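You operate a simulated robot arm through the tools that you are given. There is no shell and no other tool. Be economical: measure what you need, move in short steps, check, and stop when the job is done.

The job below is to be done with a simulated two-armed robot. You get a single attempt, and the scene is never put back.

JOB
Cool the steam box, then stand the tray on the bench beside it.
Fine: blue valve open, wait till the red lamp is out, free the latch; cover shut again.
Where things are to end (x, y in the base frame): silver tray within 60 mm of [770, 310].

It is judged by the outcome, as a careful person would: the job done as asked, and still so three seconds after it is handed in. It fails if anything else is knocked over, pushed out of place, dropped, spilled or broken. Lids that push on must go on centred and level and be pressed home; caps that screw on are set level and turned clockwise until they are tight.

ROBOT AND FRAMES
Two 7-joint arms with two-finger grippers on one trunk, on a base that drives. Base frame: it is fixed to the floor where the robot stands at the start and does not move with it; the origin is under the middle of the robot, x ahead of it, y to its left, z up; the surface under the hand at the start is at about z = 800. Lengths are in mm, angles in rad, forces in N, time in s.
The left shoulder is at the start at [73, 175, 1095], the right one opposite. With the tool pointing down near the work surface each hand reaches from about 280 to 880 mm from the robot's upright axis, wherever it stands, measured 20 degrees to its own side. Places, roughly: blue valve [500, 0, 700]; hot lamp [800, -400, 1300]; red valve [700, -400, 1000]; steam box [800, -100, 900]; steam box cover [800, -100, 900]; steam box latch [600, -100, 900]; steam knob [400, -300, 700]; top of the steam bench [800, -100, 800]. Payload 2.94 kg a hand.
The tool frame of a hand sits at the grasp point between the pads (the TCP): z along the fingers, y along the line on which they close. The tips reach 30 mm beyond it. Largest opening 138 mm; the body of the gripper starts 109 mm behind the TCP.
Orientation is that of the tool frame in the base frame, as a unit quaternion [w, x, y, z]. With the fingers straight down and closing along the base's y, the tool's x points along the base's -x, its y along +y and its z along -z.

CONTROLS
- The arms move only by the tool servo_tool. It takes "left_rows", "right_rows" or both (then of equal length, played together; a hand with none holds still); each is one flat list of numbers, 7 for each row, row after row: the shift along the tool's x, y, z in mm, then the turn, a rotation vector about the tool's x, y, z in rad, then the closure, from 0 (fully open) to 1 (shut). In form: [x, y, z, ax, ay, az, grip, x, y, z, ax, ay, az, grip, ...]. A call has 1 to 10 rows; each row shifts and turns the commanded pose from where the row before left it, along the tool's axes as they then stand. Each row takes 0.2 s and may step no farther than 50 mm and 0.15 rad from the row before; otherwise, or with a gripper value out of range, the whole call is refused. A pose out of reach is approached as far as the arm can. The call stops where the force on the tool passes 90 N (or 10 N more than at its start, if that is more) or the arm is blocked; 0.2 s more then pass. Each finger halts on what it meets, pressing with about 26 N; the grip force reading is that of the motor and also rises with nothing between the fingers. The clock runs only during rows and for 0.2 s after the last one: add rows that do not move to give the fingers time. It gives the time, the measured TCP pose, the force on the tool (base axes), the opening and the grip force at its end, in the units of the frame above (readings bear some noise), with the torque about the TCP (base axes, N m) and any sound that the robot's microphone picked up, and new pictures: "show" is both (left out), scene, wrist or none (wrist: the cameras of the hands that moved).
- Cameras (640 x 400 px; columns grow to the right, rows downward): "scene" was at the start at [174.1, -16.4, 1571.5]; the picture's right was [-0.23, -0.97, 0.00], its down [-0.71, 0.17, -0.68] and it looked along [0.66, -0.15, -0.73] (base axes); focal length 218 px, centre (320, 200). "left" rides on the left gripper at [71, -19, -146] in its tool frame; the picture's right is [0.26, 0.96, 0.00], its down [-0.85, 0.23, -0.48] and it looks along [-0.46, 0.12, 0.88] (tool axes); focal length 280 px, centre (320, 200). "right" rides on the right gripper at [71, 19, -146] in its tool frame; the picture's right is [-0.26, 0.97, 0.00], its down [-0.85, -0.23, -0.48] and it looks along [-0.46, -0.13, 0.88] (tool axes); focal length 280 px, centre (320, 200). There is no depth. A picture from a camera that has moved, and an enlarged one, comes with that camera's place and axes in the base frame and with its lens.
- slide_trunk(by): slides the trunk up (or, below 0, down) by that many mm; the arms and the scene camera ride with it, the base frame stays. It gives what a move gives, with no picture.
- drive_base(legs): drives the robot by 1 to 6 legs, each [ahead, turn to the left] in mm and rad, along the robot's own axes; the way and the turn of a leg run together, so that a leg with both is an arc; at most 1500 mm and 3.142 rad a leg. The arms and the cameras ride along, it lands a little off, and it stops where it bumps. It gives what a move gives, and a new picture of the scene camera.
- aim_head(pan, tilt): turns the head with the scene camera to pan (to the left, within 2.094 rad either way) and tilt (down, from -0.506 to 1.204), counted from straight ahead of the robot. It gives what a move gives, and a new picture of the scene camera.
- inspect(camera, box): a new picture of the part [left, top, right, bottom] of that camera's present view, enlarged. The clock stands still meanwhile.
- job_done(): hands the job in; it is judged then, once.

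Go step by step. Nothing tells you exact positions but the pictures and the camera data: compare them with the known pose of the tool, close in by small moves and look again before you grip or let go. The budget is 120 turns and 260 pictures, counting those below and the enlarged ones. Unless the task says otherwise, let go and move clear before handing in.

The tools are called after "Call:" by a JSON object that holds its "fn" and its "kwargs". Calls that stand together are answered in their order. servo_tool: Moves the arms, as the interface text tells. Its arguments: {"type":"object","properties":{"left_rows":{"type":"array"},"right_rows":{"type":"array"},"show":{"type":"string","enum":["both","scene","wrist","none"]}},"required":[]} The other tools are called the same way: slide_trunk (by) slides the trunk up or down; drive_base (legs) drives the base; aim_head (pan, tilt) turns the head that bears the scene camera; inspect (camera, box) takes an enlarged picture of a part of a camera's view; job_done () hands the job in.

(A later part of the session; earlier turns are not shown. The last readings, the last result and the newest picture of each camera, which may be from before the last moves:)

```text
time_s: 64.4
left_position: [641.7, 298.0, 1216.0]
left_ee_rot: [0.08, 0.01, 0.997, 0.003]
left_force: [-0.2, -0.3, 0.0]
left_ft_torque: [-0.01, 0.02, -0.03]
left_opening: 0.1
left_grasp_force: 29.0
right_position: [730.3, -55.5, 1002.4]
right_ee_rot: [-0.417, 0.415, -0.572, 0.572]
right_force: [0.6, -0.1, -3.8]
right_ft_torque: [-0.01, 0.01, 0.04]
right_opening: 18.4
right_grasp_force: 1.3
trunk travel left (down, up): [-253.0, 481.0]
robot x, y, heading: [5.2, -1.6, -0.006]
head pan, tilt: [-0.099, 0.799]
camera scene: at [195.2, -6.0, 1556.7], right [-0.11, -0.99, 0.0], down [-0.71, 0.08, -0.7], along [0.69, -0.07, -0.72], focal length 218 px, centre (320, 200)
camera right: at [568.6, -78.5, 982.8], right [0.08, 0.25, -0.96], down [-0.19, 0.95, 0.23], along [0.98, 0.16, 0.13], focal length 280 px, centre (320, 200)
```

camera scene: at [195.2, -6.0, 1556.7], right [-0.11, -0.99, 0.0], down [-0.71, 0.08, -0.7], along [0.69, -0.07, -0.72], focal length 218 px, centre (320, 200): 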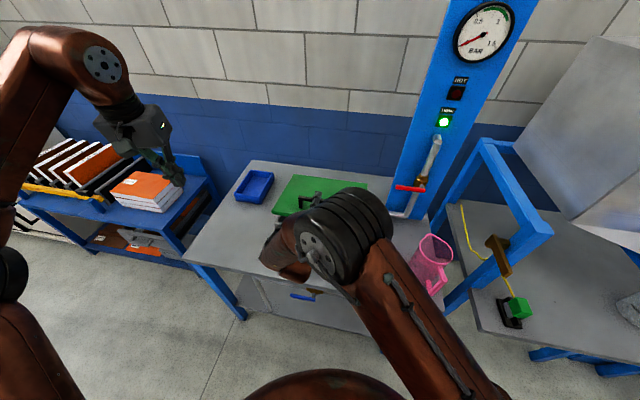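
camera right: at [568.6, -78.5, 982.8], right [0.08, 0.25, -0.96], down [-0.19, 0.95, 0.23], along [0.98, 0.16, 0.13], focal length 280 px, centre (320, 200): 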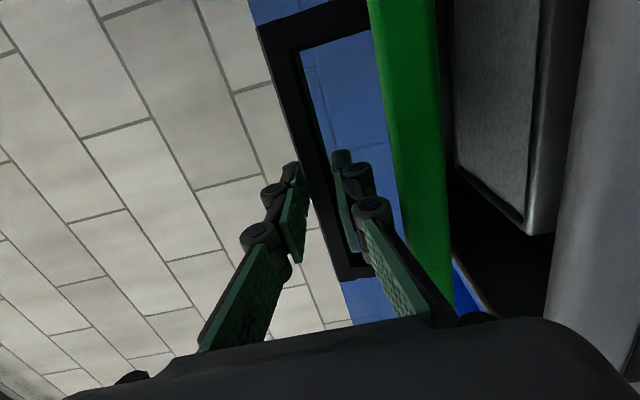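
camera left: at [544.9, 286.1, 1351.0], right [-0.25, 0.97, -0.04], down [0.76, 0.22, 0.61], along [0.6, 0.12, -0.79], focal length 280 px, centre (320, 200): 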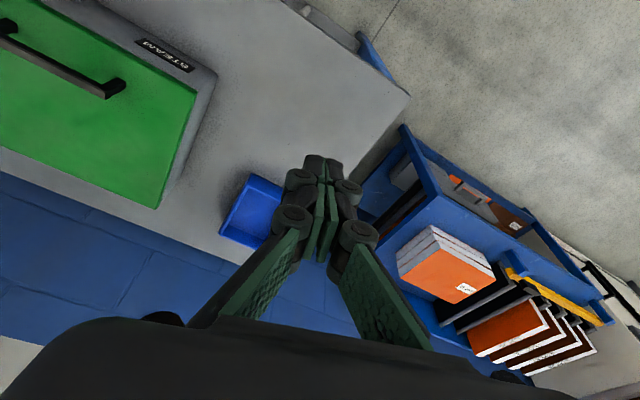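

The cover is rear-hinged and lifts lightly; the silver tray is visible inside. I continue along the hinge arc to about 60°.

Call:
{"fn": "servo_tool", "kwargs": {"right_rows": [0, -36.9, 20.7, 0, 0, 0, 0.88, 0, -32.7, 26.7, 0, 0, 0, 0.88, 0, -21.2, 23.6, 0, 0, 0, 0.88, 0, -17.9, 26.2, 0, 0, 0, 0.88, 0, -14.4, 28.3, 0, 0, 0, 0.88, 0, -10.5, 29.9, 0, 0, 0, 0.88], "show": "wrist"}}

```text
time_s: 65.0
left_position: [638.2, 297.7, 1216.6]
left_ee_rot: [0.082, 0.009, 0.997, 0.003]
left_force: [0.0, -1.2, -0.7]
left_ft_torque: [0.09, 0.05, 0.05]
left_opening: 0.0
left_grasp_force: 28.4
right_position: [748.6, -61.3, 1034.6]
right_ee_rot: [0.402, -0.43, 0.59, -0.553]
right_force: [-44.0, 7.8, -1.6]
right_ft_torque: [2.1, 6.0, -0.96]
right_opening: 19.3
right_grasp_force: 2.6
trunk travel left (down, up): [-253.0, 481.0]
robot x, y, heading: [4.2, 0.7, -0.008]
head pan, tilt: [-0.099, 0.799]
stopped in row 2 (right hand): the force on the tool passed its limit at 102 N (the readings are from after the stop); the commanded pose is now the measured one
camera right: at [587.2, -85.2, 1025.8], right [0.02, 0.27, -0.96], down [-0.18, 0.95, 0.26], along [0.98, 0.17, 0.07], focal length 280 px, centre (320, 200)
```

right: 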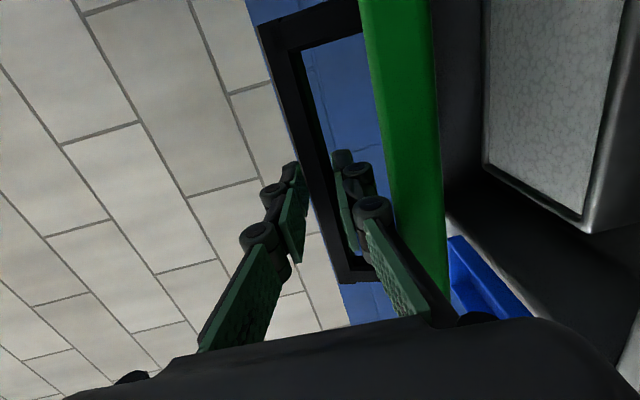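

The lid's front edge caught the lower finger because my hand is level with it; the hand must come from above the lid. I pitch the hand down about the bar by 0.75 rad, loosely held.

Call:
{"fn": "servo_tool", "kwargs": {"right_rows": [0, 0, -3, -0.08, 0, 0, 0.84, 0, 0, 0, -0.13, 0, 0, 0.84, 0, 0, 0, -0.14, 0, 0, 0.84, 0, 0, 0, -0.14, 0, 0, 0.84, 0, 0, 0, -0.14, 0, 0, 0.84, 0, 0, 0, -0.14, 0, 0, 0.84], "show": "wrist"}}

```text
time_s: 66.4
left_position: [640.9, 298.3, 1216.5]
left_ee_rot: [0.081, 0.008, 0.997, 0.003]
left_force: [-0.3, 0.0, -0.1]
left_ft_torque: [0.01, -0.05, 0.05]
left_opening: 0.0
left_grasp_force: 28.3
right_position: [752.6, -61.0, 1041.0]
right_ee_rot: [0.271, -0.522, 0.717, -0.373]
right_force: [-0.4, -0.6, 0.0]
right_ft_torque: [-0.02, 0.0, 0.03]
right_opening: 21.9
right_grasp_force: 0.1
right hand out of reach, approached as far as the arm can: row 5, 6
trunk travel left (down, up): [-253.0, 481.0]
robot x, y, heading: [6.7, -0.6, -0.007]
head pan, tilt: [-0.099, 0.799]
camera right: at [606.6, -90.0, 1109.4], right [-0.45, 0.42, -0.79], down [0.01, 0.89, 0.46], along [0.89, 0.19, -0.4], focal length 280 px, centre (320, 200)
```

right: 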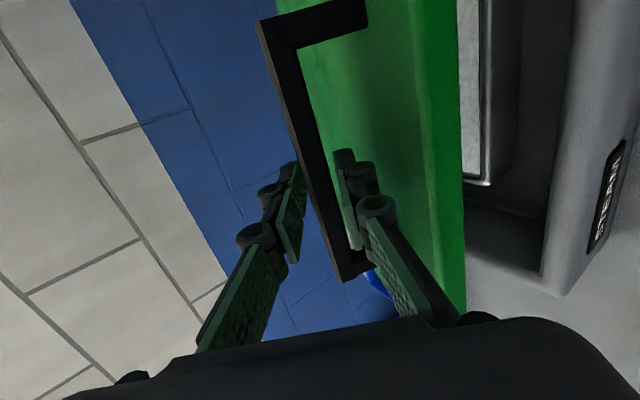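

The hand is now about 35° down and above the lid edge, with the bar still between the pads. I resume the arc.

Call:
{"fn": "servo_tool", "kwargs": {"right_rows": [0, -21, 0.5, 0, 0, 0, 0.86, 0, -21, 2.1, 0, 0, 0, 0.86, 0, -20.5, 4.2, 0, 0, 0, 0.86, 0, -20.5, 6, 0, 0, 0, 0.86, 0, -19.4, 7.7, 0, 0, 0, 0.86, 0, -19.4, 9.5, 0, 0, 0, 0.86], "show": "wrist"}}

```text
time_s: 67.8
left_position: [639.6, 297.7, 1215.8]
left_ee_rot: [0.082, 0.008, 0.997, 0.003]
left_force: [0.9, 0.1, 0.3]
left_ft_torque: [0.02, -0.01, 0.0]
left_opening: 0.0
left_grasp_force: 28.2
right_position: [765.1, -64.9, 1060.2]
right_ee_rot: [0.272, -0.522, 0.717, -0.373]
right_force: [-0.3, -0.3, -2.7]
right_ft_torque: [-0.03, 0.0, 0.02]
right_opening: 21.0
right_grasp_force: 1.6
right hand out of reach, approached as far as the arm can: row 2, 3, 4, 5, 6
trunk travel left (down, up): [-253.0, 481.0]
robot x, y, heading: [5.0, 0.4, -0.006]
head pan, tilt: [-0.099, 0.799]
camera right: at [618.3, -94.4, 1127.7], right [-0.45, 0.42, -0.79], down [0.01, 0.89, 0.46], along [0.9, 0.19, -0.4], focal length 280 px, centre (320, 200)
```

right: 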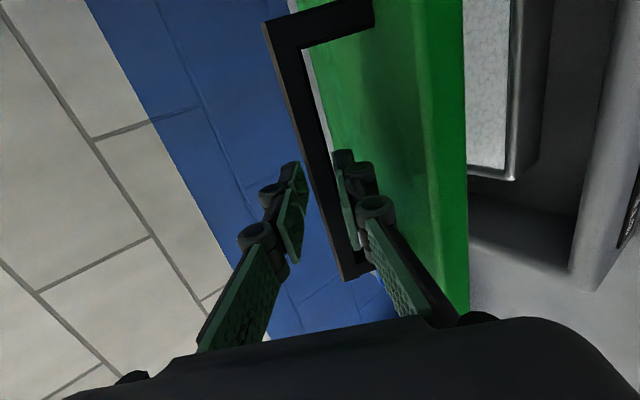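

I see now that the handle will end up facing the wall, so my hand cannot follow it all the way; the lid must be pushed from beneath once raised. I test whether the lid holds itself here by slowly opening the fingers partway.

Call:
{"fn": "servo_tool", "kwargs": {"right_rows": [0, 0, 0, 0, 0, 0, 0.6, 0, 0, 0, 0, 0, 0, 0.6, 0, 0, 0, 0, 0, 0, 0.6, 0, 0, 0, 0, 0, 0, 0.6], "show": "wrist"}}

```text
time_s: 68.8
left_position: [641.6, 297.8, 1217.0]
left_ee_rot: [0.082, 0.009, 0.997, 0.003]
left_force: [0.3, 0.8, 0.0]
left_ft_torque: [0.03, -0.01, -0.02]
left_opening: 0.3
left_grasp_force: 28.4
right_position: [764.9, -66.0, 1060.3]
right_ee_rot: [0.273, -0.522, 0.717, -0.373]
right_force: [-0.8, 0.4, -0.8]
right_ft_torque: [0.02, 0.0, 0.03]
right_opening: 55.2
right_grasp_force: 0.0
trunk travel left (down, up): [-253.0, 481.0]
robot x, y, heading: [6.9, 0.8, -0.005]
head pan, tilt: [-0.099, 0.799]
camera right: at [618.3, -94.4, 1127.8], right [-0.45, 0.42, -0.79], down [0.01, 0.89, 0.46], along [0.9, 0.19, -0.4], focal length 280 px, centre (320, 200)
```

right: 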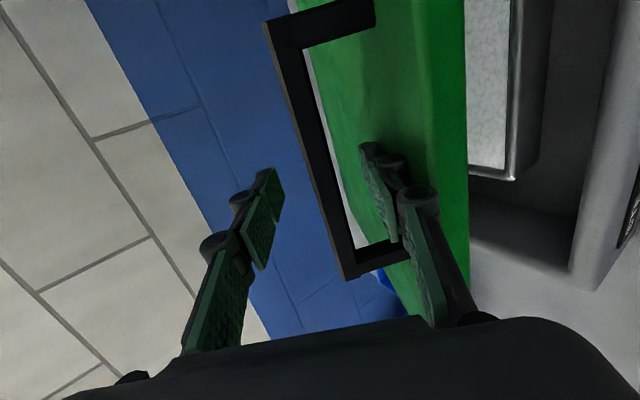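

The lid holds itself by friction. I withdraw the right hand from the handle and back away to re-orient.

Call:
{"fn": "servo_tool", "kwargs": {"right_rows": [0, 0, -30, 0, 0, 0, 0.6, 0, 0, -45, 0, 0, 0, 0.6, 0, 0, -30, 0, 0, 0, 0.6, 0, 21, -30, 0, 0, 0, 0.8, 0, 21, -30, 0, 0, 0, 0.9, 0, 21, -30, 0, 0, 0, 1], "show": "none"}}

Call:
{"fn": "servo_tool", "kwargs": {"right_rows": [0, 0, 0, 0, 0, 0.147, 1, 0, 0, 0, 0, 0, 0.147, 1, 0, 0, 0, 0, 0, 0.147, 1, 0, 0, 0, 0, 0, 0.147, 1, 0, 0, 0, 0, 0, 0.147, 1, 0, 0, 0, 0, 0, 0.147, 1, 0, 0, 0, 0, 0, 0.147, 1, 0, 0, 0, 0, 0, 0.147, 1, 0, 0, 0, 0, 0, 0.147, 1, 0, 0, 0, 0, 0, 0.147, 1], "show": "both"}}

```text
time_s: 70.2
left_position: [638.6, 299.0, 1216.1]
left_ee_rot: [0.082, 0.008, 0.997, 0.003]
left_force: [-0.7, -0.3, 0.8]
left_ft_torque: [-0.03, -0.05, 0.02]
left_opening: 0.0
left_grasp_force: 28.7
right_position: [572.3, -6.8, 1120.7]
right_ee_rot: [0.272, -0.523, 0.717, -0.373]
right_force: [-0.8, -0.4, 0.6]
right_ft_torque: [-0.04, 0.01, -0.01]
right_opening: 0.0
right_grasp_force: 9.5
trunk travel left (down, up): [-253.0, 481.0]
robot x, y, heading: [5.8, -5.8, -0.007]
head pan, tilt: [-0.099, 0.799]
```

```text
time_s: 72.4
left_position: [639.6, 297.2, 1216.0]
left_ee_rot: [0.081, 0.009, 0.997, 0.003]
left_force: [-0.7, 1.0, 0.1]
left_ft_torque: [-0.01, 0.01, 0.03]
left_opening: 0.4
left_grasp_force: 28.4
right_position: [575.7, -6.6, 1120.0]
right_ee_rot: [0.452, 0.093, 0.882, -0.093]
right_force: [0.2, -0.4, 0.0]
right_ft_torque: [-0.07, 0.02, 0.01]
right_opening: 0.1
right_grasp_force: 26.1
trunk travel left (down, up): [-253.0, 481.0]
robot x, y, heading: [6.8, -0.4, -0.006]
head pan, tilt: [-0.099, 0.799]
camera scene: at [194.0, -6.1, 1556.7], right [-0.11, -0.99, 0.0], down [-0.71, 0.08, -0.7], along [0.69, -0.07, -0.72], focal length 218 px, centre (320, 200)
camera right: at [426.7, 53.4, 1144.3], right [0.39, 0.91, 0.14], down [0.06, -0.17, 0.98], along [0.92, -0.38, -0.12], focal length 280 px, centre (320, 200)
```

scene: 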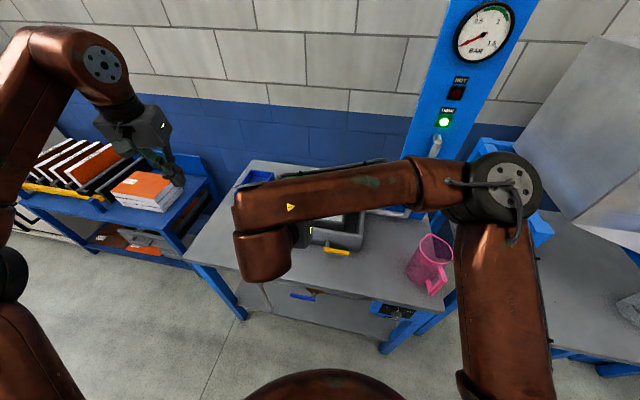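
right: 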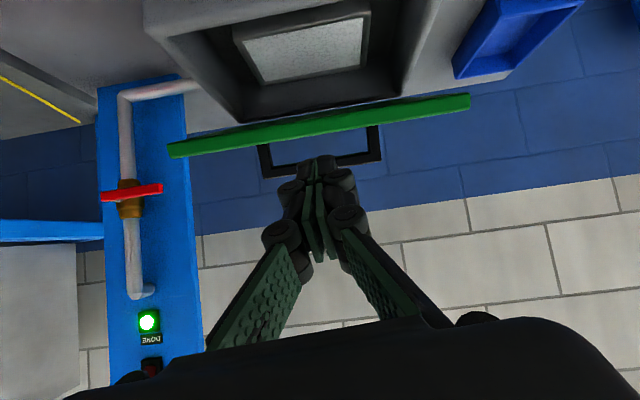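

The lid is standing open by itself at about 22°, and the silver tray is visible inside. I level the right hand to point forward and move it low on the right, just in front of the gap.

Call:
{"fn": "servo_tool", "kwargs": {"right_rows": [15.9, -16, 20.9, 0, -0.122, 0.033, 1, 18.3, -16, 18.8, 0, -0.122, 0.033, 1, 20.5, -16, 16.4, 0, -0.122, 0.032, 1, 22.3, -16, 13.8, 0, -0.122, 0, 1, 23.8, -16, 11, 0, -0.122, 0, 1, 25, -16, 8, 0, 0, 0, 1], "show": "both"}}

```text
time_s: 73.8
left_position: [640.2, 296.1, 1215.5]
left_ee_rot: [0.081, 0.009, 0.997, 0.004]
left_force: [0.1, 0.0, -0.9]
left_ft_torque: [0.07, 0.01, 0.02]
left_opening: 0.1
left_grasp_force: 28.4
right_position: [592.7, -117.2, 971.4]
right_ee_rot: [0.7, 0.107, 0.699, -0.102]
right_force: [-0.1, -1.1, -0.7]
right_ft_torque: [0.03, -0.03, 0.04]
right_opening: 0.0
right_grasp_force: 25.7
trunk travel left (down, up): [-253.0, 481.0]
robot x, y, heading: [11.3, -1.5, -0.009]
head pan, tilt: [-0.099, 0.799]
camera scene: at [194.4, -7.8, 1556.6], right [-0.11, -0.99, 0.0], down [-0.71, 0.08, -0.7], along [0.69, -0.07, -0.72], focal length 218 px, centre (320, 200)
camera right: at [458.9, -57.0, 901.2], right [0.28, 0.92, 0.27], down [-0.52, -0.09, 0.85], along [0.8, -0.38, 0.46], focal length 280 px, centre (320, 200)
```

scene: 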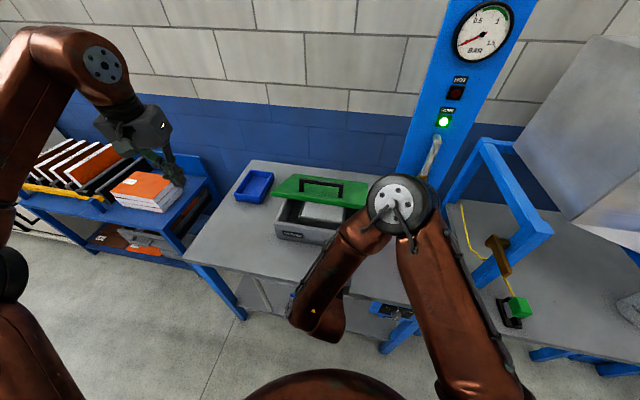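
right: 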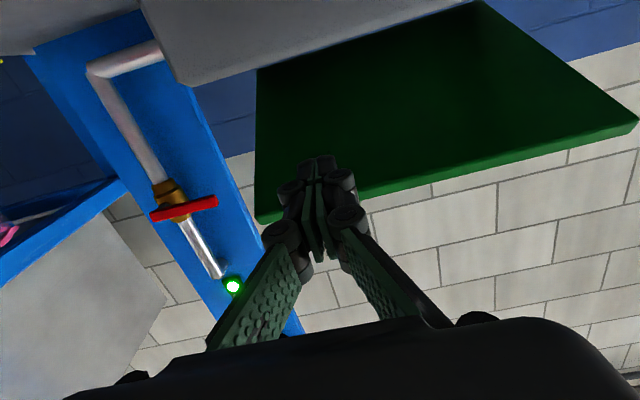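

The hand is beneath the raised lid's edge. I slide in under it and push it up and back along its arc to about 70°.

Call:
{"fn": "servo_tool", "kwargs": {"right_rows": [0, 0, 45, 0, 0, 0, 1, 0, 0, 45, 0, 0, 0, 1, 0, 0, 30, 0, 0, 0, 1, -22, 0, 22, 0, 0, 0, 1, -22, 0, 22, 0, 0, 0, 1, -19, 0, 20, 0, 0, 0, 1, -19, 0, 20, 0, 0, 0, 1, -13.5, 0, 24, 0, 0, 0, 1, -13.5, 0, 24, 0, 0, 0, 1], "show": "both"}}

```text
time_s: 75.8
left_position: [640.5, 297.5, 1215.7]
left_ee_rot: [0.081, 0.009, 0.997, 0.003]
left_force: [0.1, 0.6, -1.3]
left_ft_torque: [0.03, -0.02, 0.0]
left_opening: 0.0
left_grasp_force: 28.6
right_position: [833.9, -189.8, 1083.7]
right_ee_rot: [0.7, 0.106, 0.699, -0.103]
right_force: [0.0, -0.6, -0.3]
right_ft_torque: [0.01, 0.01, 0.0]
right_opening: 0.0
right_grasp_force: 28.2
trunk travel left (down, up): [-253.0, 481.0]
robot x, y, heading: [3.2, -0.2, -0.005]
head pan, tilt: [-0.099, 0.799]
camera scene: at [193.9, -6.6, 1556.8], right [-0.11, -0.99, 0.0], down [-0.71, 0.08, -0.7], along [0.69, -0.07, -0.72], focal length 218 px, centre (320, 200)
camera right: at [700.7, -129.9, 1012.1], right [0.28, 0.92, 0.27], down [-0.52, -0.09, 0.85], along [0.8, -0.38, 0.46], focal length 280 px, centre (320, 200)
```

scene: 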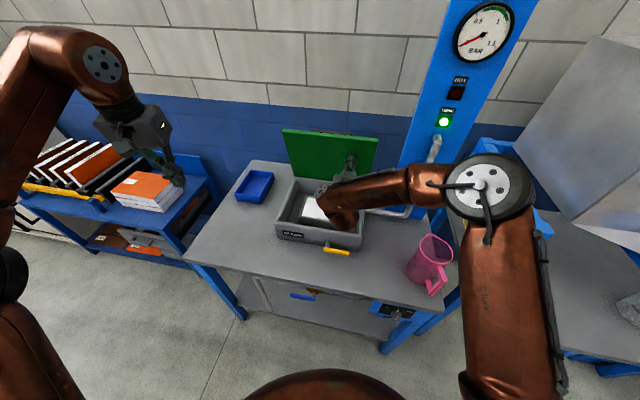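
right: 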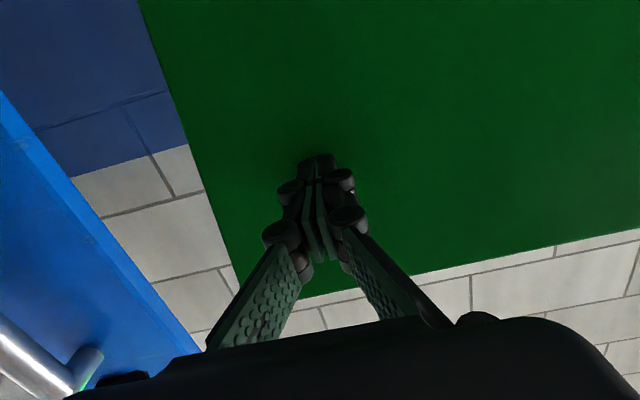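

The lid is at about 70° and stays put. I push it a little further, toward upright, then withdraw the right hand and clear the view.

Call:
{"fn": "servo_tool", "kwargs": {"right_rows": [-6, 0, 22, 0, 0, 0, 1, -3, 0, 22, 0, 0, 0, 1, 0, 0, -40, 0, 0, 0, 1, 0, 0, -45, 0, 0, 0, 1, 0, 0, -45, 0, 0, 0, 1, -10, -30, -35, 0, 0, 0, 1, -10, -30, -35, 0, 0, 0, 1, -10, -30, -35, 0, 0, 0, 1], "show": "scene"}}

```text
time_s: 77.6
left_position: [639.4, 296.4, 1218.5]
left_ee_rot: [0.082, 0.009, 0.997, 0.004]
left_force: [-0.4, -0.2, 0.1]
left_ft_torque: [0.05, -0.04, -0.02]
left_opening: 0.0
left_grasp_force: 28.0
right_position: [627.3, -222.6, 1120.5]
right_ee_rot: [0.7, 0.106, 0.699, -0.101]
right_force: [-0.6, -0.4, 0.6]
right_ft_torque: [0.0, 0.01, 0.04]
right_opening: 0.0
right_grasp_force: 28.4
trunk travel left (down, up): [-253.0, 481.0]
robot x, y, heading: [0.4, 1.6, -0.008]
head pan, tilt: [-0.099, 0.799]
camera scene: at [192.6, -7.9, 1557.0], right [-0.11, -0.99, 0.0], down [-0.71, 0.08, -0.7], along [0.69, -0.07, -0.72], focal length 218 px, centre (320, 200)
```

scene: 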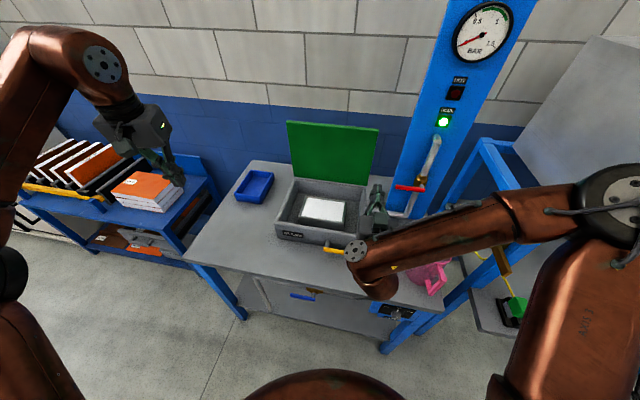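

The lid stands open by itself. I zoom on the tray.

Call:
{"fn": "inspect", "kwargs": {"camera": "scene", "box": [265, 165, 385, 255]}}

Call:
{"fn": "inspect", "kwargs": {"camera": "scene", "box": [300, 190, 350, 230]}}

```text
4.44 times, centred on (325, 210) of scene
camera zoom: at [192.6, -7.9, 1557.0], right [-0.11, -0.99, 0.0], down [-0.71, 0.08, -0.7], along [0.69, -0.07, -0.72], focal length 969 px, centre (298, 156)
```

zoom: 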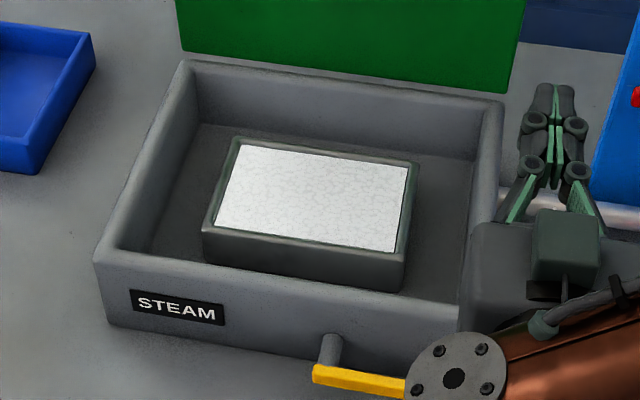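

```text
10.00 times, centred on (325, 210) of scene
camera zoom: at [192.6, -7.9, 1557.0], right [-0.11, -0.99, 0.0], down [-0.71, 0.08, -0.7], along [0.69, -0.07, -0.72], focal length 2180 px, centre (270, 100)
```

zoom: 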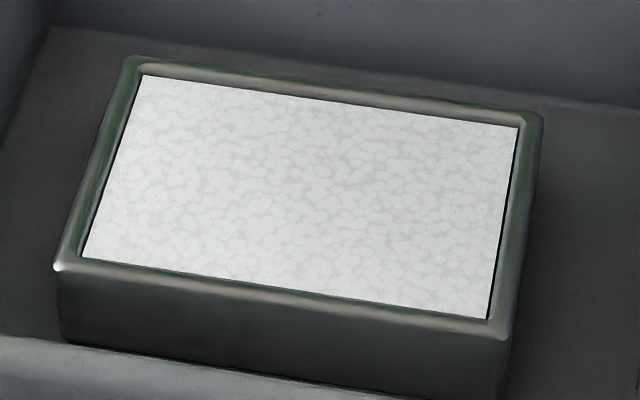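

The tray (about 188×122 mm, centred near [807, −84], rim z≈860, filled level with something white) must be gripped across its 122 mm side. I test whether the left wrist can roll so its fingers close along the bench's depth.

Call:
{"fn": "servo_tool", "kwargs": {"left_rows": [0, 0, 0, 0, 0.08, -0.1, 0, 0, 0, 0, 0, 0.08, -0.1, 0, 0, 0, 0, 0, 0, -0.14, 0, 0, 0, 0, 0, 0, -0.14, 0, 0, 0, 0, 0, 0, -0.14, 0, 0, 0, 0, 0, 0, -0.14, 0, 0, 0, 0, 0, 0, -0.14, 0, 0, 0, 0, 0, 0, -0.14, 0, 0, 0, 0, 0, 0, -0.14, 0, 0, 0, 0, 0, 0, -0.14, 0], "show": "both"}}

```text
time_s: 79.8
left_position: [639.8, 297.2, 1216.7]
left_ee_rot: [0.0, -0.607, 0.795, -0.005]
left_force: [-0.7, 0.1, -0.6]
left_ft_torque: [0.04, -0.03, 0.02]
left_opening: 138.1
left_grasp_force: 0.0
right_position: [628.9, -221.2, 1119.9]
right_ee_rot: [0.7, 0.105, 0.699, -0.102]
right_force: [-0.2, 0.2, 0.3]
right_ft_torque: [-0.04, 0.01, 0.0]
right_opening: 0.1
right_grasp_force: 28.5
trunk travel left (down, up): [-253.0, 481.0]
robot x, y, heading: [3.4, 1.9, -0.009]
head pan, tilt: [-0.099, 0.799]
camera scene: at [193.8, -6.4, 1556.8], right [-0.11, -0.99, 0.0], down [-0.71, 0.08, -0.7], along [0.69, -0.07, -0.72], focal length 218 px, centre (320, 200)
camera left: at [639.8, 227.5, 1364.3], right [-1.0, 0.0, 0.0], down [0.0, 0.88, 0.47], along [0.0, 0.47, -0.88], focal length 280 px, centre (320, 200)
```

scene: 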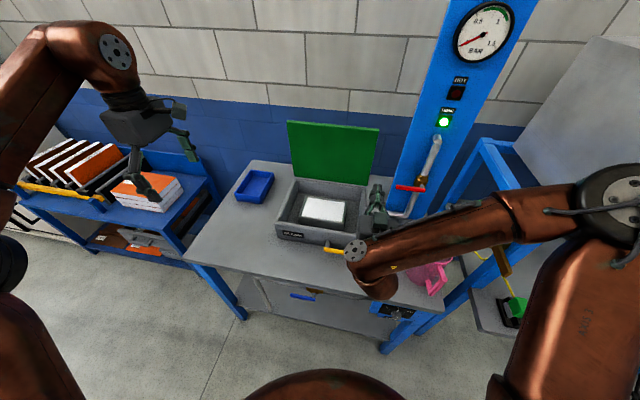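
left: 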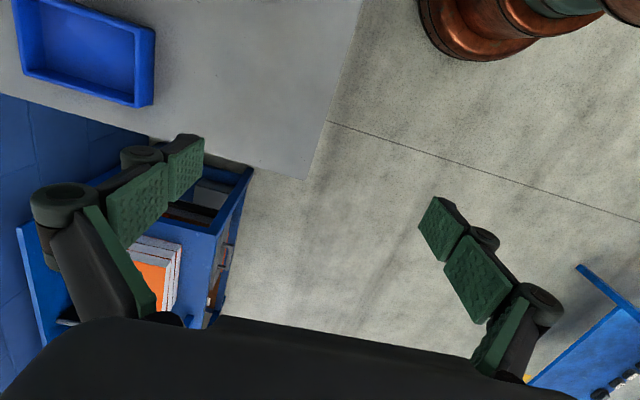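

The left wrist can take that roll. I pull the right hand back and creep the base forward for reach.

Call:
{"fn": "servo_tool", "kwargs": {"right_rows": [0, -35, -35, 0, 0, 0, 1, 0, -35, -35, 0, 0, 0, 1, 0, 0, -45, 0, 0, 0, 1], "show": "none"}}

Call:
{"fn": "drive_base", "kwargs": {"legs": [[70, 0]]}}

```text
time_s: 80.6
left_position: [634.4, 301.5, 1219.0]
left_ee_rot: [0.001, -0.605, 0.796, -0.008]
left_force: [-1.6, 0.2, 1.4]
left_ft_torque: [-0.02, -0.23, -0.03]
left_opening: 138.5
left_grasp_force: 0.1
right_position: [550.0, -209.1, 1113.8]
right_ee_rot: [0.7, 0.115, 0.698, -0.098]
right_force: [-1.4, 2.7, -1.7]
right_ft_torque: [-0.07, -0.18, -0.22]
right_opening: 0.0
right_grasp_force: 28.0
right hand out of reach, approached as far as the arm can: row 1, 2, 3
trunk travel left (down, up): [-253.0, 481.0]
robot x, y, heading: [6.1, 0.0, -0.004]
head pan, tilt: [-0.099, 0.799]
```

```text
time_s: 81.6
left_position: [703.3, 299.3, 1221.1]
left_ee_rot: [0.002, -0.605, 0.796, -0.009]
left_force: [1.1, -0.2, -0.5]
left_ft_torque: [-0.04, 0.11, 0.0]
left_opening: 138.1
left_grasp_force: 0.1
right_position: [617.7, -208.6, 1112.8]
right_ee_rot: [0.702, 0.104, 0.697, -0.102]
right_force: [0.4, 0.3, -0.4]
right_ft_torque: [-0.02, 0.01, -0.07]
right_opening: 0.0
right_grasp_force: 28.4
trunk travel left (down, up): [-253.0, 481.0]
robot x, y, heading: [76.1, 0.4, -0.008]
head pan, tilt: [-0.099, 0.799]
camera scene: at [273.4, -4.7, 1556.4], right [-0.11, -0.99, 0.0], down [-0.72, 0.07, -0.69], along [0.69, -0.08, -0.72], focal length 218 px, centre (320, 200)
```

scene: 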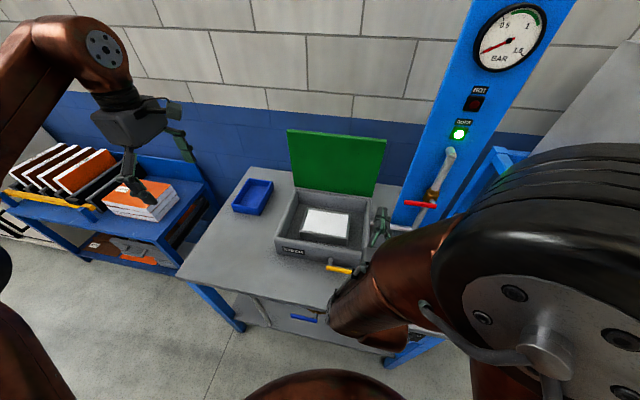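

The box and open lid are in reach. I bring the open left hand over the tray at a safe height.

Call:
{"fn": "servo_tool", "kwargs": {"left_rows": [34, -20, 20, 0, 0, -0.003, 0, 34, -20, 20, 0, 0, -0.003, 0, 34, -20, 20, 0, 0, -0.003, 0, 34, -20, 20, 0, 0, -0.003, 0, 34, -20, 20, 0, 0, -0.003, 0, 34, -20, 20, 0, 0, -0.003, 0, 34, -20, 20, 0, 0, -0.003, 0, 34, -20, 20, 0, 0, -0.003, 0, 34, -20, 20, 0, 0, -0.003, 0, 34, -20, 20, 0, 0, -0.003, 0], "show": "both"}}

```text
time_s: 83.8
left_position: [807.2, -86.7, 1030.1]
left_ee_rot: [0.006, -0.616, 0.787, -0.007]
left_force: [0.8, 0.0, 0.1]
left_ft_torque: [0.08, -0.01, 0.0]
left_opening: 138.0
left_grasp_force: 0.1
right_position: [613.6, -214.1, 1115.1]
right_ee_rot: [0.704, 0.108, 0.695, -0.1]
right_force: [-0.7, -0.9, 0.5]
right_ft_torque: [-0.03, -0.02, 0.05]
right_opening: 0.1
right_grasp_force: 28.6
trunk travel left (down, up): [-253.0, 481.0]
robot x, y, heading: [73.6, -2.6, -0.007]
head pan, tilt: [-0.099, 0.799]
camera scene: at [265.1, -12.1, 1556.7], right [-0.11, -0.99, 0.0], down [-0.71, 0.08, -0.7], along [0.69, -0.07, -0.72], focal length 218 px, centre (320, 200)
camera left: at [807.2, -157.7, 1177.0], right [-1.0, -0.02, -0.02], down [-0.03, 0.88, 0.47], along [0.01, 0.47, -0.88], focal length 280 px, centre (320, 200)
```

scene: 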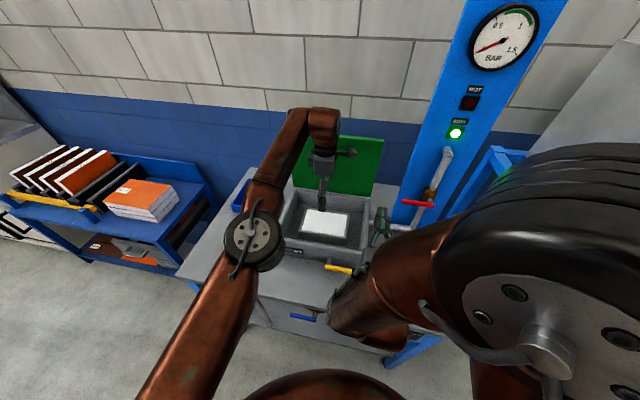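
left: 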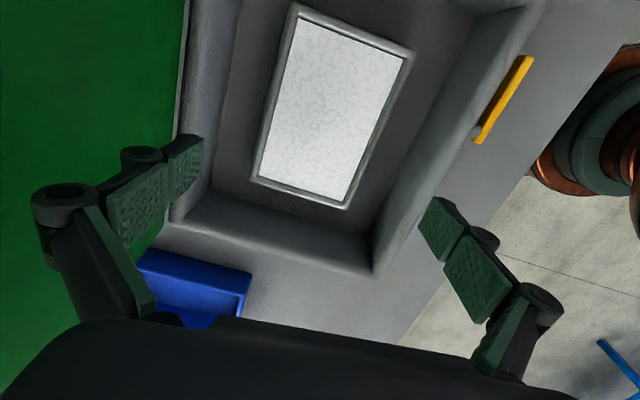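

The tray fits my earlier estimate well: centre ≈ [808, −86], 126 mm across the grip. I correct the yaw and descend to just above the rim, then check centring.

Call:
{"fn": "servo_tool", "kwargs": {"left_rows": [0, -1, 25, -0.009, 0, 0.026, 0, 0, -1, 25, -0.009, 0, 0.027, 0, 0, 0, 28, 0, 0, 0, 0], "show": "wrist"}}

```text
time_s: 84.6
left_position: [809.1, -84.5, 949.8]
left_ee_rot: [-0.002, -0.597, 0.803, -0.001]
left_force: [0.1, -0.8, 0.1]
left_ft_torque: [0.0, 0.02, 0.03]
left_opening: 138.0
left_grasp_force: 0.1
right_position: [612.2, -210.9, 1114.2]
right_ee_rot: [0.704, 0.106, 0.695, -0.101]
right_force: [0.0, 0.2, 0.4]
right_ft_torque: [0.01, 0.01, 0.0]
right_opening: 0.0
right_grasp_force: 28.4
trunk travel left (down, up): [-253.0, 481.0]
robot x, y, heading: [78.3, -0.5, -0.009]
head pan, tilt: [-0.099, 0.799]
camera left: at [808.8, -155.1, 1097.5], right [-1.0, 0.03, 0.0], down [0.03, 0.88, 0.47], along [0.01, 0.47, -0.88], focal length 280 px, centre (320, 200)
```

left: 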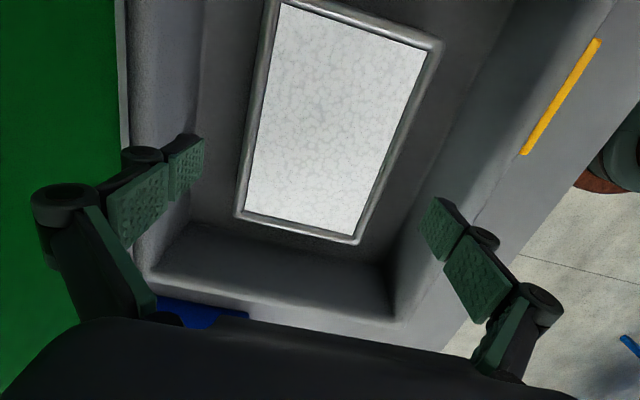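

Centred within a couple of mm. I descend until the tips are just at the rim and look again.

Call:
{"fn": "servo_tool", "kwargs": {"left_rows": [0, 0, 28, 0, 0, 0, 0, 0, 0, 24, 0, 0, 0, 0], "show": "wrist"}}

```text
time_s: 85.2
left_position: [809.3, -85.9, 897.6]
left_ee_rot: [-0.001, -0.597, 0.802, -0.001]
left_force: [-0.1, -1.1, 0.8]
left_ft_torque: [0.02, -0.02, -0.02]
left_opening: 138.0
left_grasp_force: 0.0
right_position: [612.3, -209.4, 1115.9]
right_ee_rot: [0.704, 0.106, 0.695, -0.102]
right_force: [0.2, 0.2, -0.7]
right_ft_torque: [0.0, -0.03, -0.02]
right_opening: 0.2
right_grasp_force: 28.7
trunk travel left (down, up): [-253.0, 481.0]
robot x, y, heading: [76.1, 0.2, -0.01]
head pan, tilt: [-0.099, 0.799]
camera left: at [807.4, -156.1, 1046.2], right [-1.0, 0.03, 0.0], down [0.03, 0.88, 0.47], along [0.01, 0.47, -0.88], focal length 280 px, centre (320, 200)
```

left: 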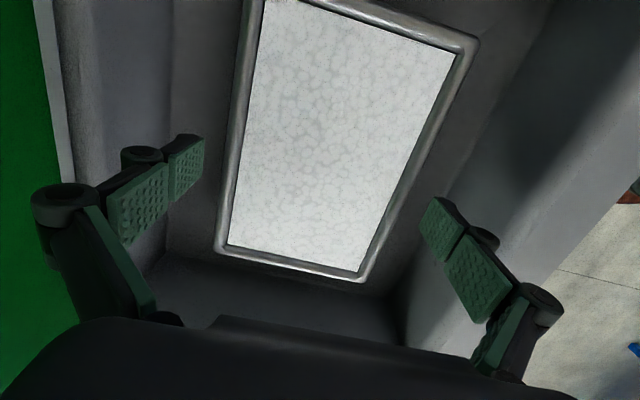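

Both gaps look equal. I descend to the gripping height and look.

Call:
{"fn": "servo_tool", "kwargs": {"left_rows": [0, 0, 20, 0, 0, 0, 0, 0, 0, 18, 0, 0, 0, 0, 0, 0, 12, 0, 0, 0, 0], "show": "wrist"}}

```text
time_s: 86.0
left_position: [809.8, -86.6, 848.0]
left_ee_rot: [-0.001, -0.597, 0.802, -0.001]
left_force: [0.0, 0.6, 0.4]
left_ft_torque: [0.02, 0.05, 0.0]
left_opening: 137.9
left_grasp_force: 0.1
right_position: [613.5, -210.0, 1114.3]
right_ee_rot: [0.703, 0.106, 0.695, -0.102]
right_force: [0.0, -1.3, 0.8]
right_ft_torque: [-0.02, 0.01, 0.02]
right_opening: 0.1
right_grasp_force: 28.7
trunk travel left (down, up): [-253.0, 481.0]
robot x, y, heading: [75.7, -1.0, -0.006]
head pan, tilt: [-0.099, 0.799]
camera left: at [808.3, -157.0, 995.0], right [-1.0, 0.03, 0.0], down [0.03, 0.88, 0.47], along [0.01, 0.47, -0.88], focal length 280 px, centre (320, 200)
```

left: 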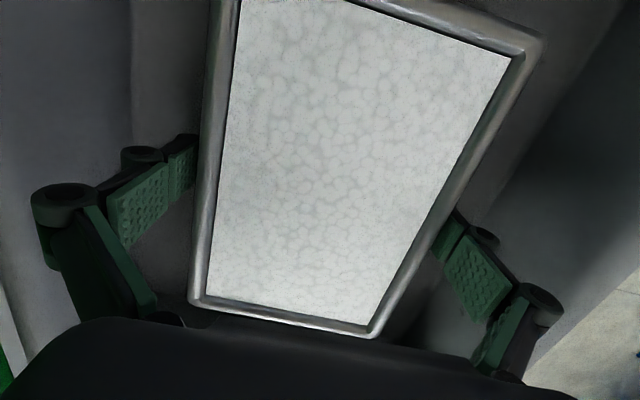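

The fingers straddle the tray on both sides without contact. I close on it.

Call:
{"fn": "servo_tool", "kwargs": {"left_rows": [0, 0, 0, 0, 0, 0, 0.3, 0, 0, 0, 0, 0, 0, 0.6, 0, 0, 0, 0, 0, 0, 1, 0, 0, 0, 0, 0, 0, 1], "show": "wrist"}}

```text
time_s: 87.0
left_position: [809.7, -85.1, 849.4]
left_ee_rot: [-0.001, -0.596, 0.803, -0.002]
left_force: [-0.9, -0.4, 3.0]
left_ft_torque: [0.21, 0.36, -0.02]
left_opening: 129.5
left_grasp_force: 25.6
right_position: [611.8, -210.1, 1114.9]
right_ee_rot: [0.704, 0.108, 0.694, -0.103]
right_force: [0.5, 0.4, -0.3]
right_ft_torque: [-0.03, -0.01, 0.0]
right_opening: 0.0
right_grasp_force: 28.8
trunk travel left (down, up): [-253.0, 481.0]
robot x, y, heading: [77.5, 0.6, -0.006]
head pan, tilt: [-0.099, 0.799]
camera left: at [807.9, -157.0, 996.2], right [-1.0, 0.03, 0.0], down [0.03, 0.88, 0.47], along [0.01, 0.47, -0.88], focal length 280 px, centre (320, 200)
```

left: 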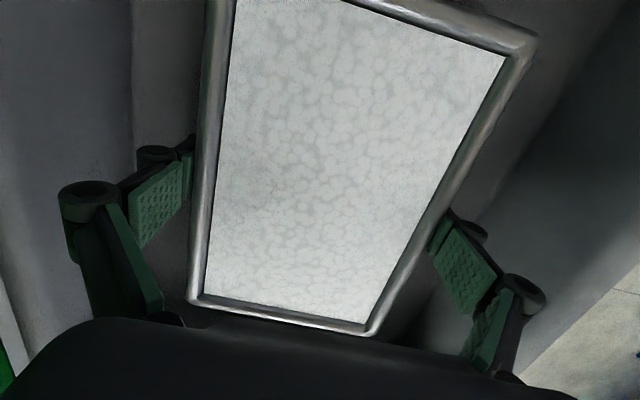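

Gripped at 129.5 mm. I lift a little, slowly, and check.

Call:
{"fn": "servo_tool", "kwargs": {"left_rows": [0, 0, -5, 0, 0, 0, 1, 0, 0, -8, 0, 0, 0, 1, 0, 0, -12, 0, 0, 0, 1, 0, 0, -15, 0, 0, 0, 1], "show": "both"}}

```text
time_s: 88.0
left_position: [808.6, -84.6, 889.8]
left_ee_rot: [-0.001, -0.596, 0.803, -0.002]
left_force: [-0.4, -0.5, -2.2]
left_ft_torque: [-0.02, 0.01, -0.04]
left_opening: 129.6
left_grasp_force: 26.1
right_position: [612.7, -209.3, 1115.5]
right_ee_rot: [0.704, 0.107, 0.695, -0.102]
right_force: [-0.3, -0.8, 0.3]
right_ft_torque: [-0.04, -0.02, 0.05]
right_opening: 0.0
right_grasp_force: 28.3
trunk travel left (down, up): [-253.0, 481.0]
robot x, y, heading: [73.3, 1.4, -0.006]
head pan, tilt: [-0.099, 0.799]
camera scene: at [264.8, -7.4, 1556.8], right [-0.11, -0.99, 0.0], down [-0.71, 0.08, -0.7], along [0.69, -0.07, -0.72], focal length 218 px, centre (320, 200)
camera left: at [808.6, -155.0, 1037.4], right [-1.0, 0.03, 0.0], down [0.02, 0.88, 0.47], along [0.01, 0.47, -0.88], focal length 280 px, centre (320, 200)
```

scene: 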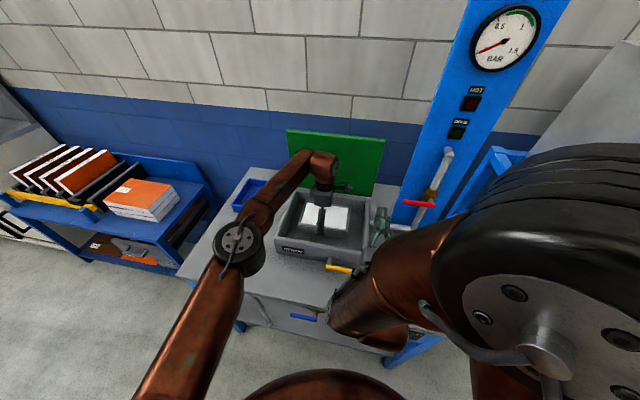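
left: 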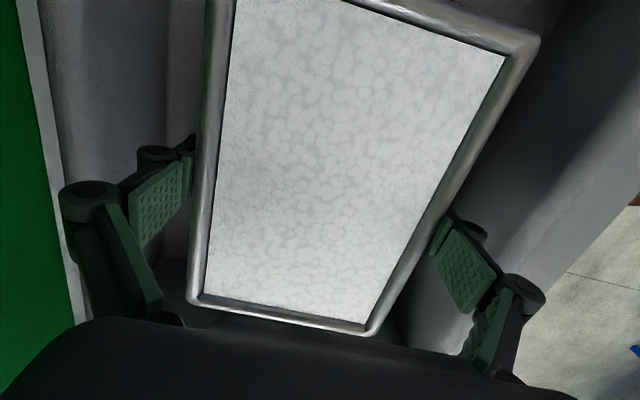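

The tray rises cleanly (and the DONE lamp went out). I lift it clear of the walls and carry it level to the left.

Call:
{"fn": "servo_tool", "kwargs": {"left_rows": [0, 0, -30, 0, 0, 0, 1, 0, 0, -30, 0, 0, 0, 1, 0, 0, -30, 0, 0, 0, 1, 0, 0, -5, 0, 0, 0, 1], "show": "none"}}

Call:
{"fn": "servo_tool", "kwargs": {"left_rows": [-18, 8, 0, 0, 0, 0, 1, -35.4, 15.2, 0, 0, 0, 0, 1, -38, 16.5, 0, 0, 0, 0, 1, -38, 16.5, 0, 0, 0, 0, 1, -38, 16.5, 0, 0, 0, 0, 1, -38, 16.5, 0, 0, 0, 0, 1, -38, 16.5, 0, 0, 0, 0, 1, -38, 16.5, 0, 0, 0, 0, 1, -38, 16.5, 0, 0, 0, 0, 1, -34, 13, 0, 0, 0, 0, 1], "show": "both"}}

```text
time_s: 89.0
left_position: [808.7, -84.4, 984.7]
left_ee_rot: [-0.001, -0.596, 0.803, -0.001]
left_force: [0.8, 0.0, -3.2]
left_ft_torque: [0.05, -0.01, 0.03]
left_opening: 129.3
left_grasp_force: 25.7
right_position: [612.8, -210.0, 1115.2]
right_ee_rot: [0.704, 0.106, 0.695, -0.102]
right_force: [0.4, 0.0, -0.6]
right_ft_torque: [0.02, 0.02, 0.02]
right_opening: 0.1
right_grasp_force: 28.2
trunk travel left (down, up): [-253.0, 481.0]
robot x, y, heading: [79.1, 3.0, -0.009]
head pan, tilt: [-0.099, 0.799]
```

```text
time_s: 91.2
left_position: [767.0, 297.6, 980.9]
left_ee_rot: [-0.002, -0.595, 0.803, -0.002]
left_force: [0.6, 1.0, -3.7]
left_ft_torque: [-0.01, -0.03, -0.03]
left_opening: 129.4
left_grasp_force: 26.1
right_position: [612.3, -208.3, 1115.6]
right_ee_rot: [0.705, 0.106, 0.694, -0.102]
right_force: [0.6, 0.3, 0.4]
right_ft_torque: [-0.03, 0.01, -0.06]
right_opening: 0.0
right_grasp_force: 28.2
trunk travel left (down, up): [-253.0, 481.0]
robot x, y, heading: [76.7, -0.9, -0.012]
head pan, tilt: [-0.099, 0.799]
camera scene: at [265.2, -5.2, 1556.8], right [-0.11, -0.99, 0.0], down [-0.71, 0.08, -0.7], along [0.69, -0.07, -0.72], focal length 218 px, centre (320, 200)
camera left: at [765.1, 227.6, 1128.0], right [-1.0, 0.03, 0.0], down [0.03, 0.88, 0.47], along [0.01, 0.47, -0.88], focal length 280 px, centre (320, 200)
```

scene: 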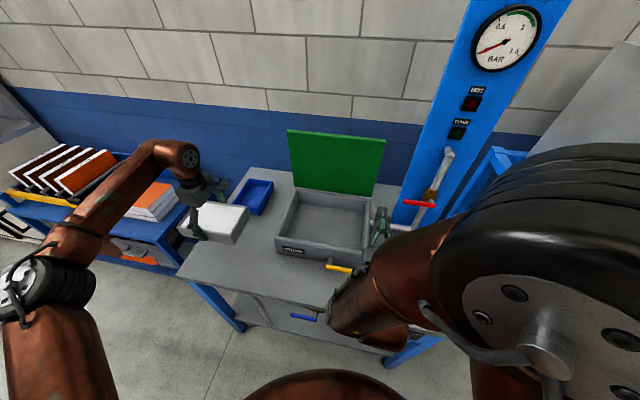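
left: 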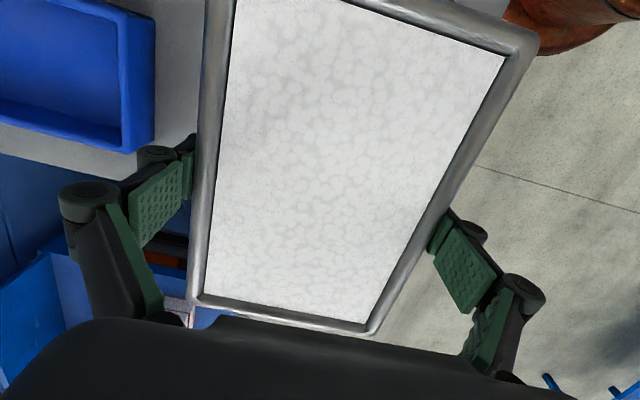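

The tray is over its target spot, with margin to the bench edge and the blue bin. I lower it to just above the bench.

Call:
{"fn": "servo_tool", "kwargs": {"left_rows": [0, 0, 30, 0, 0, 0, 1, 0, 0, 30, 0, 0, 0, 1, 0, 0, 30, 0, 0, 0, 1, 0, 0, 25, 0, 0, 0, 1, 0, 0, 15, 0, 0, 0, 1], "show": "scene"}}

Call:
{"fn": "inspect", "kwargs": {"camera": "scene", "box": [170, 170, 290, 270]}}

```text
time_s: 92.4
left_position: [766.6, 298.1, 852.2]
left_ee_rot: [-0.001, -0.596, 0.803, -0.001]
left_force: [0.6, 1.2, -2.2]
left_ft_torque: [0.0, -0.01, 0.02]
left_opening: 129.5
left_grasp_force: 25.8
right_position: [613.9, -208.8, 1115.1]
right_ee_rot: [0.704, 0.106, 0.695, -0.102]
right_force: [-0.7, 0.2, -0.8]
right_ft_torque: [-0.03, 0.06, 0.0]
right_opening: 0.1
right_grasp_force: 28.5
trunk travel left (down, up): [-253.0, 481.0]
robot x, y, heading: [74.9, 2.4, -0.007]
head pan, tilt: [-0.099, 0.799]
camera scene: at [265.4, -6.2, 1556.7], right [-0.11, -0.99, 0.0], down [-0.71, 0.08, -0.7], along [0.69, -0.07, -0.72], focal length 218 px, centre (320, 200)
```

scene: 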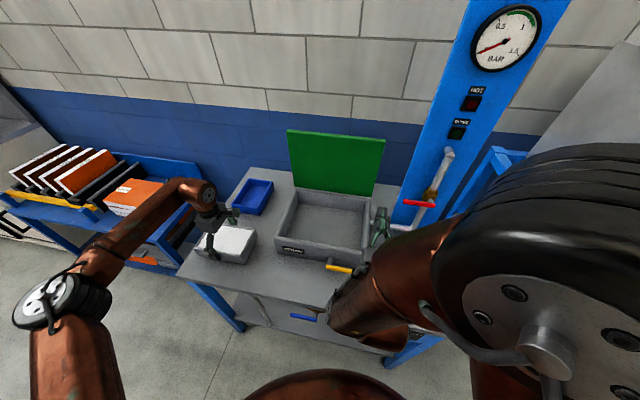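

```text
4.00 times, centred on (230, 220) of scene
camera zoom: at [265.4, -6.2, 1556.7], right [-0.11, -0.99, 0.0], down [-0.71, 0.08, -0.7], along [0.69, -0.07, -0.72], focal length 872 px, centre (680, 120)
```

zoom: 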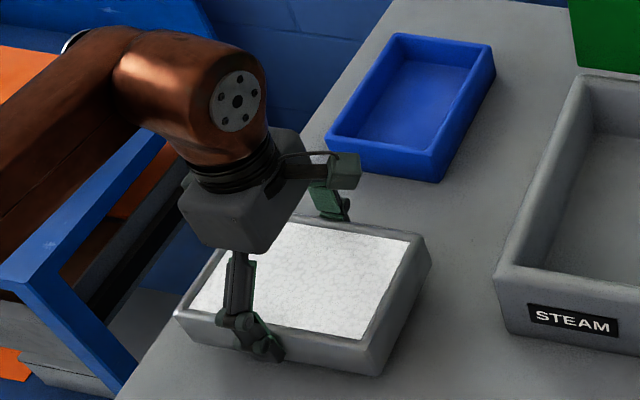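

The tray's left end is about 50 mm inside the bench edge. I lower in small steps until it touches.

Call:
{"fn": "servo_tool", "kwargs": {"left_rows": [0, 0, 4, 0, 0, 0, 1, 0, 0, 4, 0, 0, 0, 1, 0, 0, 2, 0, 0, 0, 1, 0, 0, 0, 0, 0, 0, 1], "show": "none"}}

```text
time_s: 93.4
left_position: [767.6, 297.7, 843.1]
left_ee_rot: [-0.002, -0.597, 0.803, -0.002]
left_force: [0.4, -0.5, -3.5]
left_ft_torque: [0.01, 0.0, 0.02]
left_opening: 129.2
left_grasp_force: 26.0
right_position: [613.5, -210.1, 1114.8]
right_ee_rot: [0.704, 0.106, 0.695, -0.102]
right_force: [-0.9, 0.5, 0.3]
right_ft_torque: [-0.02, -0.01, -0.02]
right_opening: 0.1
right_grasp_force: 28.1
trunk travel left (down, up): [-253.0, 481.0]
robot x, y, heading: [74.6, -2.4, -0.008]
head pan, tilt: [-0.099, 0.799]
```

Call:
{"fn": "servo_tool", "kwargs": {"left_rows": [0, 0, 2, 0, 0, 0, 1, 0, 0, 1.5, 0, 0, 0, 1, 0, 0, 0, 0, 0, 0, 1], "show": "wrist"}}

```text
time_s: 94.2
left_position: [767.7, 298.1, 839.4]
left_ee_rot: [-0.001, -0.596, 0.803, -0.001]
left_force: [-0.4, -0.9, -3.9]
left_ft_torque: [-0.02, 0.01, 0.02]
left_opening: 129.5
left_grasp_force: 26.1
right_position: [612.1, -210.6, 1115.3]
right_ee_rot: [0.704, 0.107, 0.695, -0.103]
right_force: [-0.2, 0.4, 0.5]
right_ft_torque: [0.03, -0.01, 0.01]
right_opening: 0.0
right_grasp_force: 28.0
trunk travel left (down, up): [-253.0, 481.0]
robot x, y, heading: [74.2, 4.7, -0.007]
head pan, tilt: [-0.099, 0.799]
camera left: at [766.8, 226.9, 986.3], right [-1.0, 0.03, 0.0], down [0.03, 0.88, 0.47], along [0.01, 0.47, -0.88], focal length 280 px, centre (320, 200)
```

left: 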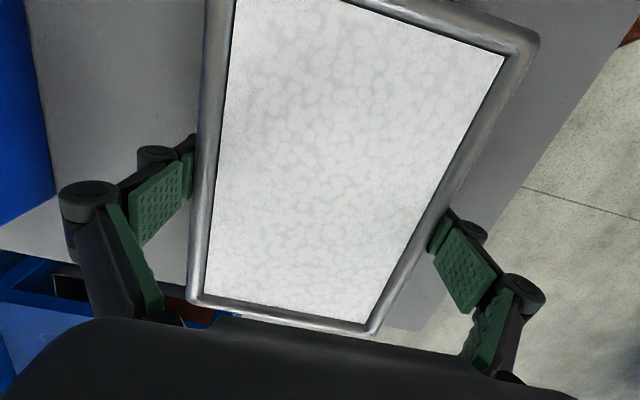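

Not yet on the bench (still carrying about 3.5 N). I keep lowering by 2 mm steps.

Call:
{"fn": "servo_tool", "kwargs": {"left_rows": [0, 0, 1.5, 0, 0, 0, 1, 0, 0, 1.5, 0, 0, 0, 1, 0, 0, 0, 0, 0, 0, 1], "show": "none"}}

Call:
{"fn": "servo_tool", "kwargs": {"left_rows": [0, 0, 1.5, 0, 0, 0, 1, 0, 0, 1, 0, 0, 0, 1, 0, 0, 0, 0, 0, 0, 1], "show": "none"}}

```text
time_s: 95.0
left_position: [766.6, 297.9, 835.2]
left_ee_rot: [-0.001, -0.596, 0.803, -0.002]
left_force: [0.6, -0.1, -3.5]
left_ft_torque: [0.01, 0.02, 0.0]
left_opening: 129.5
left_grasp_force: 25.9
right_position: [613.3, -210.3, 1114.9]
right_ee_rot: [0.705, 0.106, 0.694, -0.102]
right_force: [-0.2, -0.5, -0.3]
right_ft_torque: [0.0, -0.01, -0.01]
right_opening: 0.0
right_grasp_force: 28.2
trunk travel left (down, up): [-253.0, 481.0]
robot x, y, heading: [78.5, -0.2, -0.005]
head pan, tilt: [-0.099, 0.799]
```

```text
time_s: 95.8
left_position: [766.3, 297.6, 833.6]
left_ee_rot: [0.0, -0.597, 0.802, -0.001]
left_force: [-0.3, 0.1, -3.2]
left_ft_torque: [0.0, 0.02, 0.02]
left_opening: 129.3
left_grasp_force: 26.3
right_position: [612.9, -209.9, 1115.0]
right_ee_rot: [0.704, 0.106, 0.695, -0.102]
right_force: [0.5, 0.8, 1.3]
right_ft_torque: [0.01, 0.0, 0.0]
right_opening: 0.0
right_grasp_force: 28.2
trunk travel left (down, up): [-253.0, 481.0]
robot x, y, heading: [76.2, -2.0, -0.008]
head pan, tilt: [-0.099, 0.799]
```

Call:
{"fn": "servo_tool", "kwargs": {"left_rows": [0, 0, 1, 0, 0, 0, 1, 0, 0, 1, 0, 0, 0, 1, 0, 0, 0, 0, 0, 0, 1], "show": "none"}}

Call:
{"fn": "inspect", "kwargs": {"camera": "scene", "box": [185, 210, 265, 270]}}

```text
time_s: 96.6
left_position: [767.7, 297.1, 830.9]
left_ee_rot: [-0.001, -0.596, 0.803, -0.002]
left_force: [-0.3, 0.8, -2.9]
left_ft_torque: [0.01, -0.01, -0.01]
left_opening: 129.3
left_grasp_force: 26.0
right_position: [612.9, -211.2, 1114.6]
right_ee_rot: [0.704, 0.107, 0.695, -0.102]
right_force: [0.2, -0.1, 0.0]
right_ft_torque: [0.01, 0.0, 0.02]
right_opening: 0.0
right_grasp_force: 28.4
trunk travel left (down, up): [-253.0, 481.0]
robot x, y, heading: [76.9, 1.6, -0.01]
head pan, tilt: [-0.099, 0.799]
```

```text
6.67 times, centred on (225, 240) of scene
camera zoom: at [265.3, -6.5, 1556.7], right [-0.11, -0.99, 0.0], down [-0.71, 0.08, -0.7], along [0.69, -0.07, -0.72], focal length 1454 px, centre (953, -67)
```

zoom: 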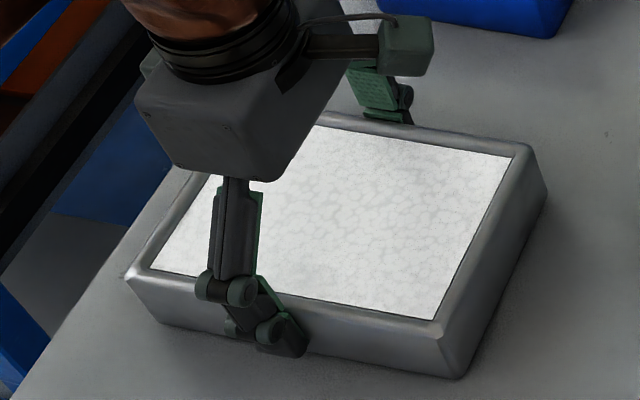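

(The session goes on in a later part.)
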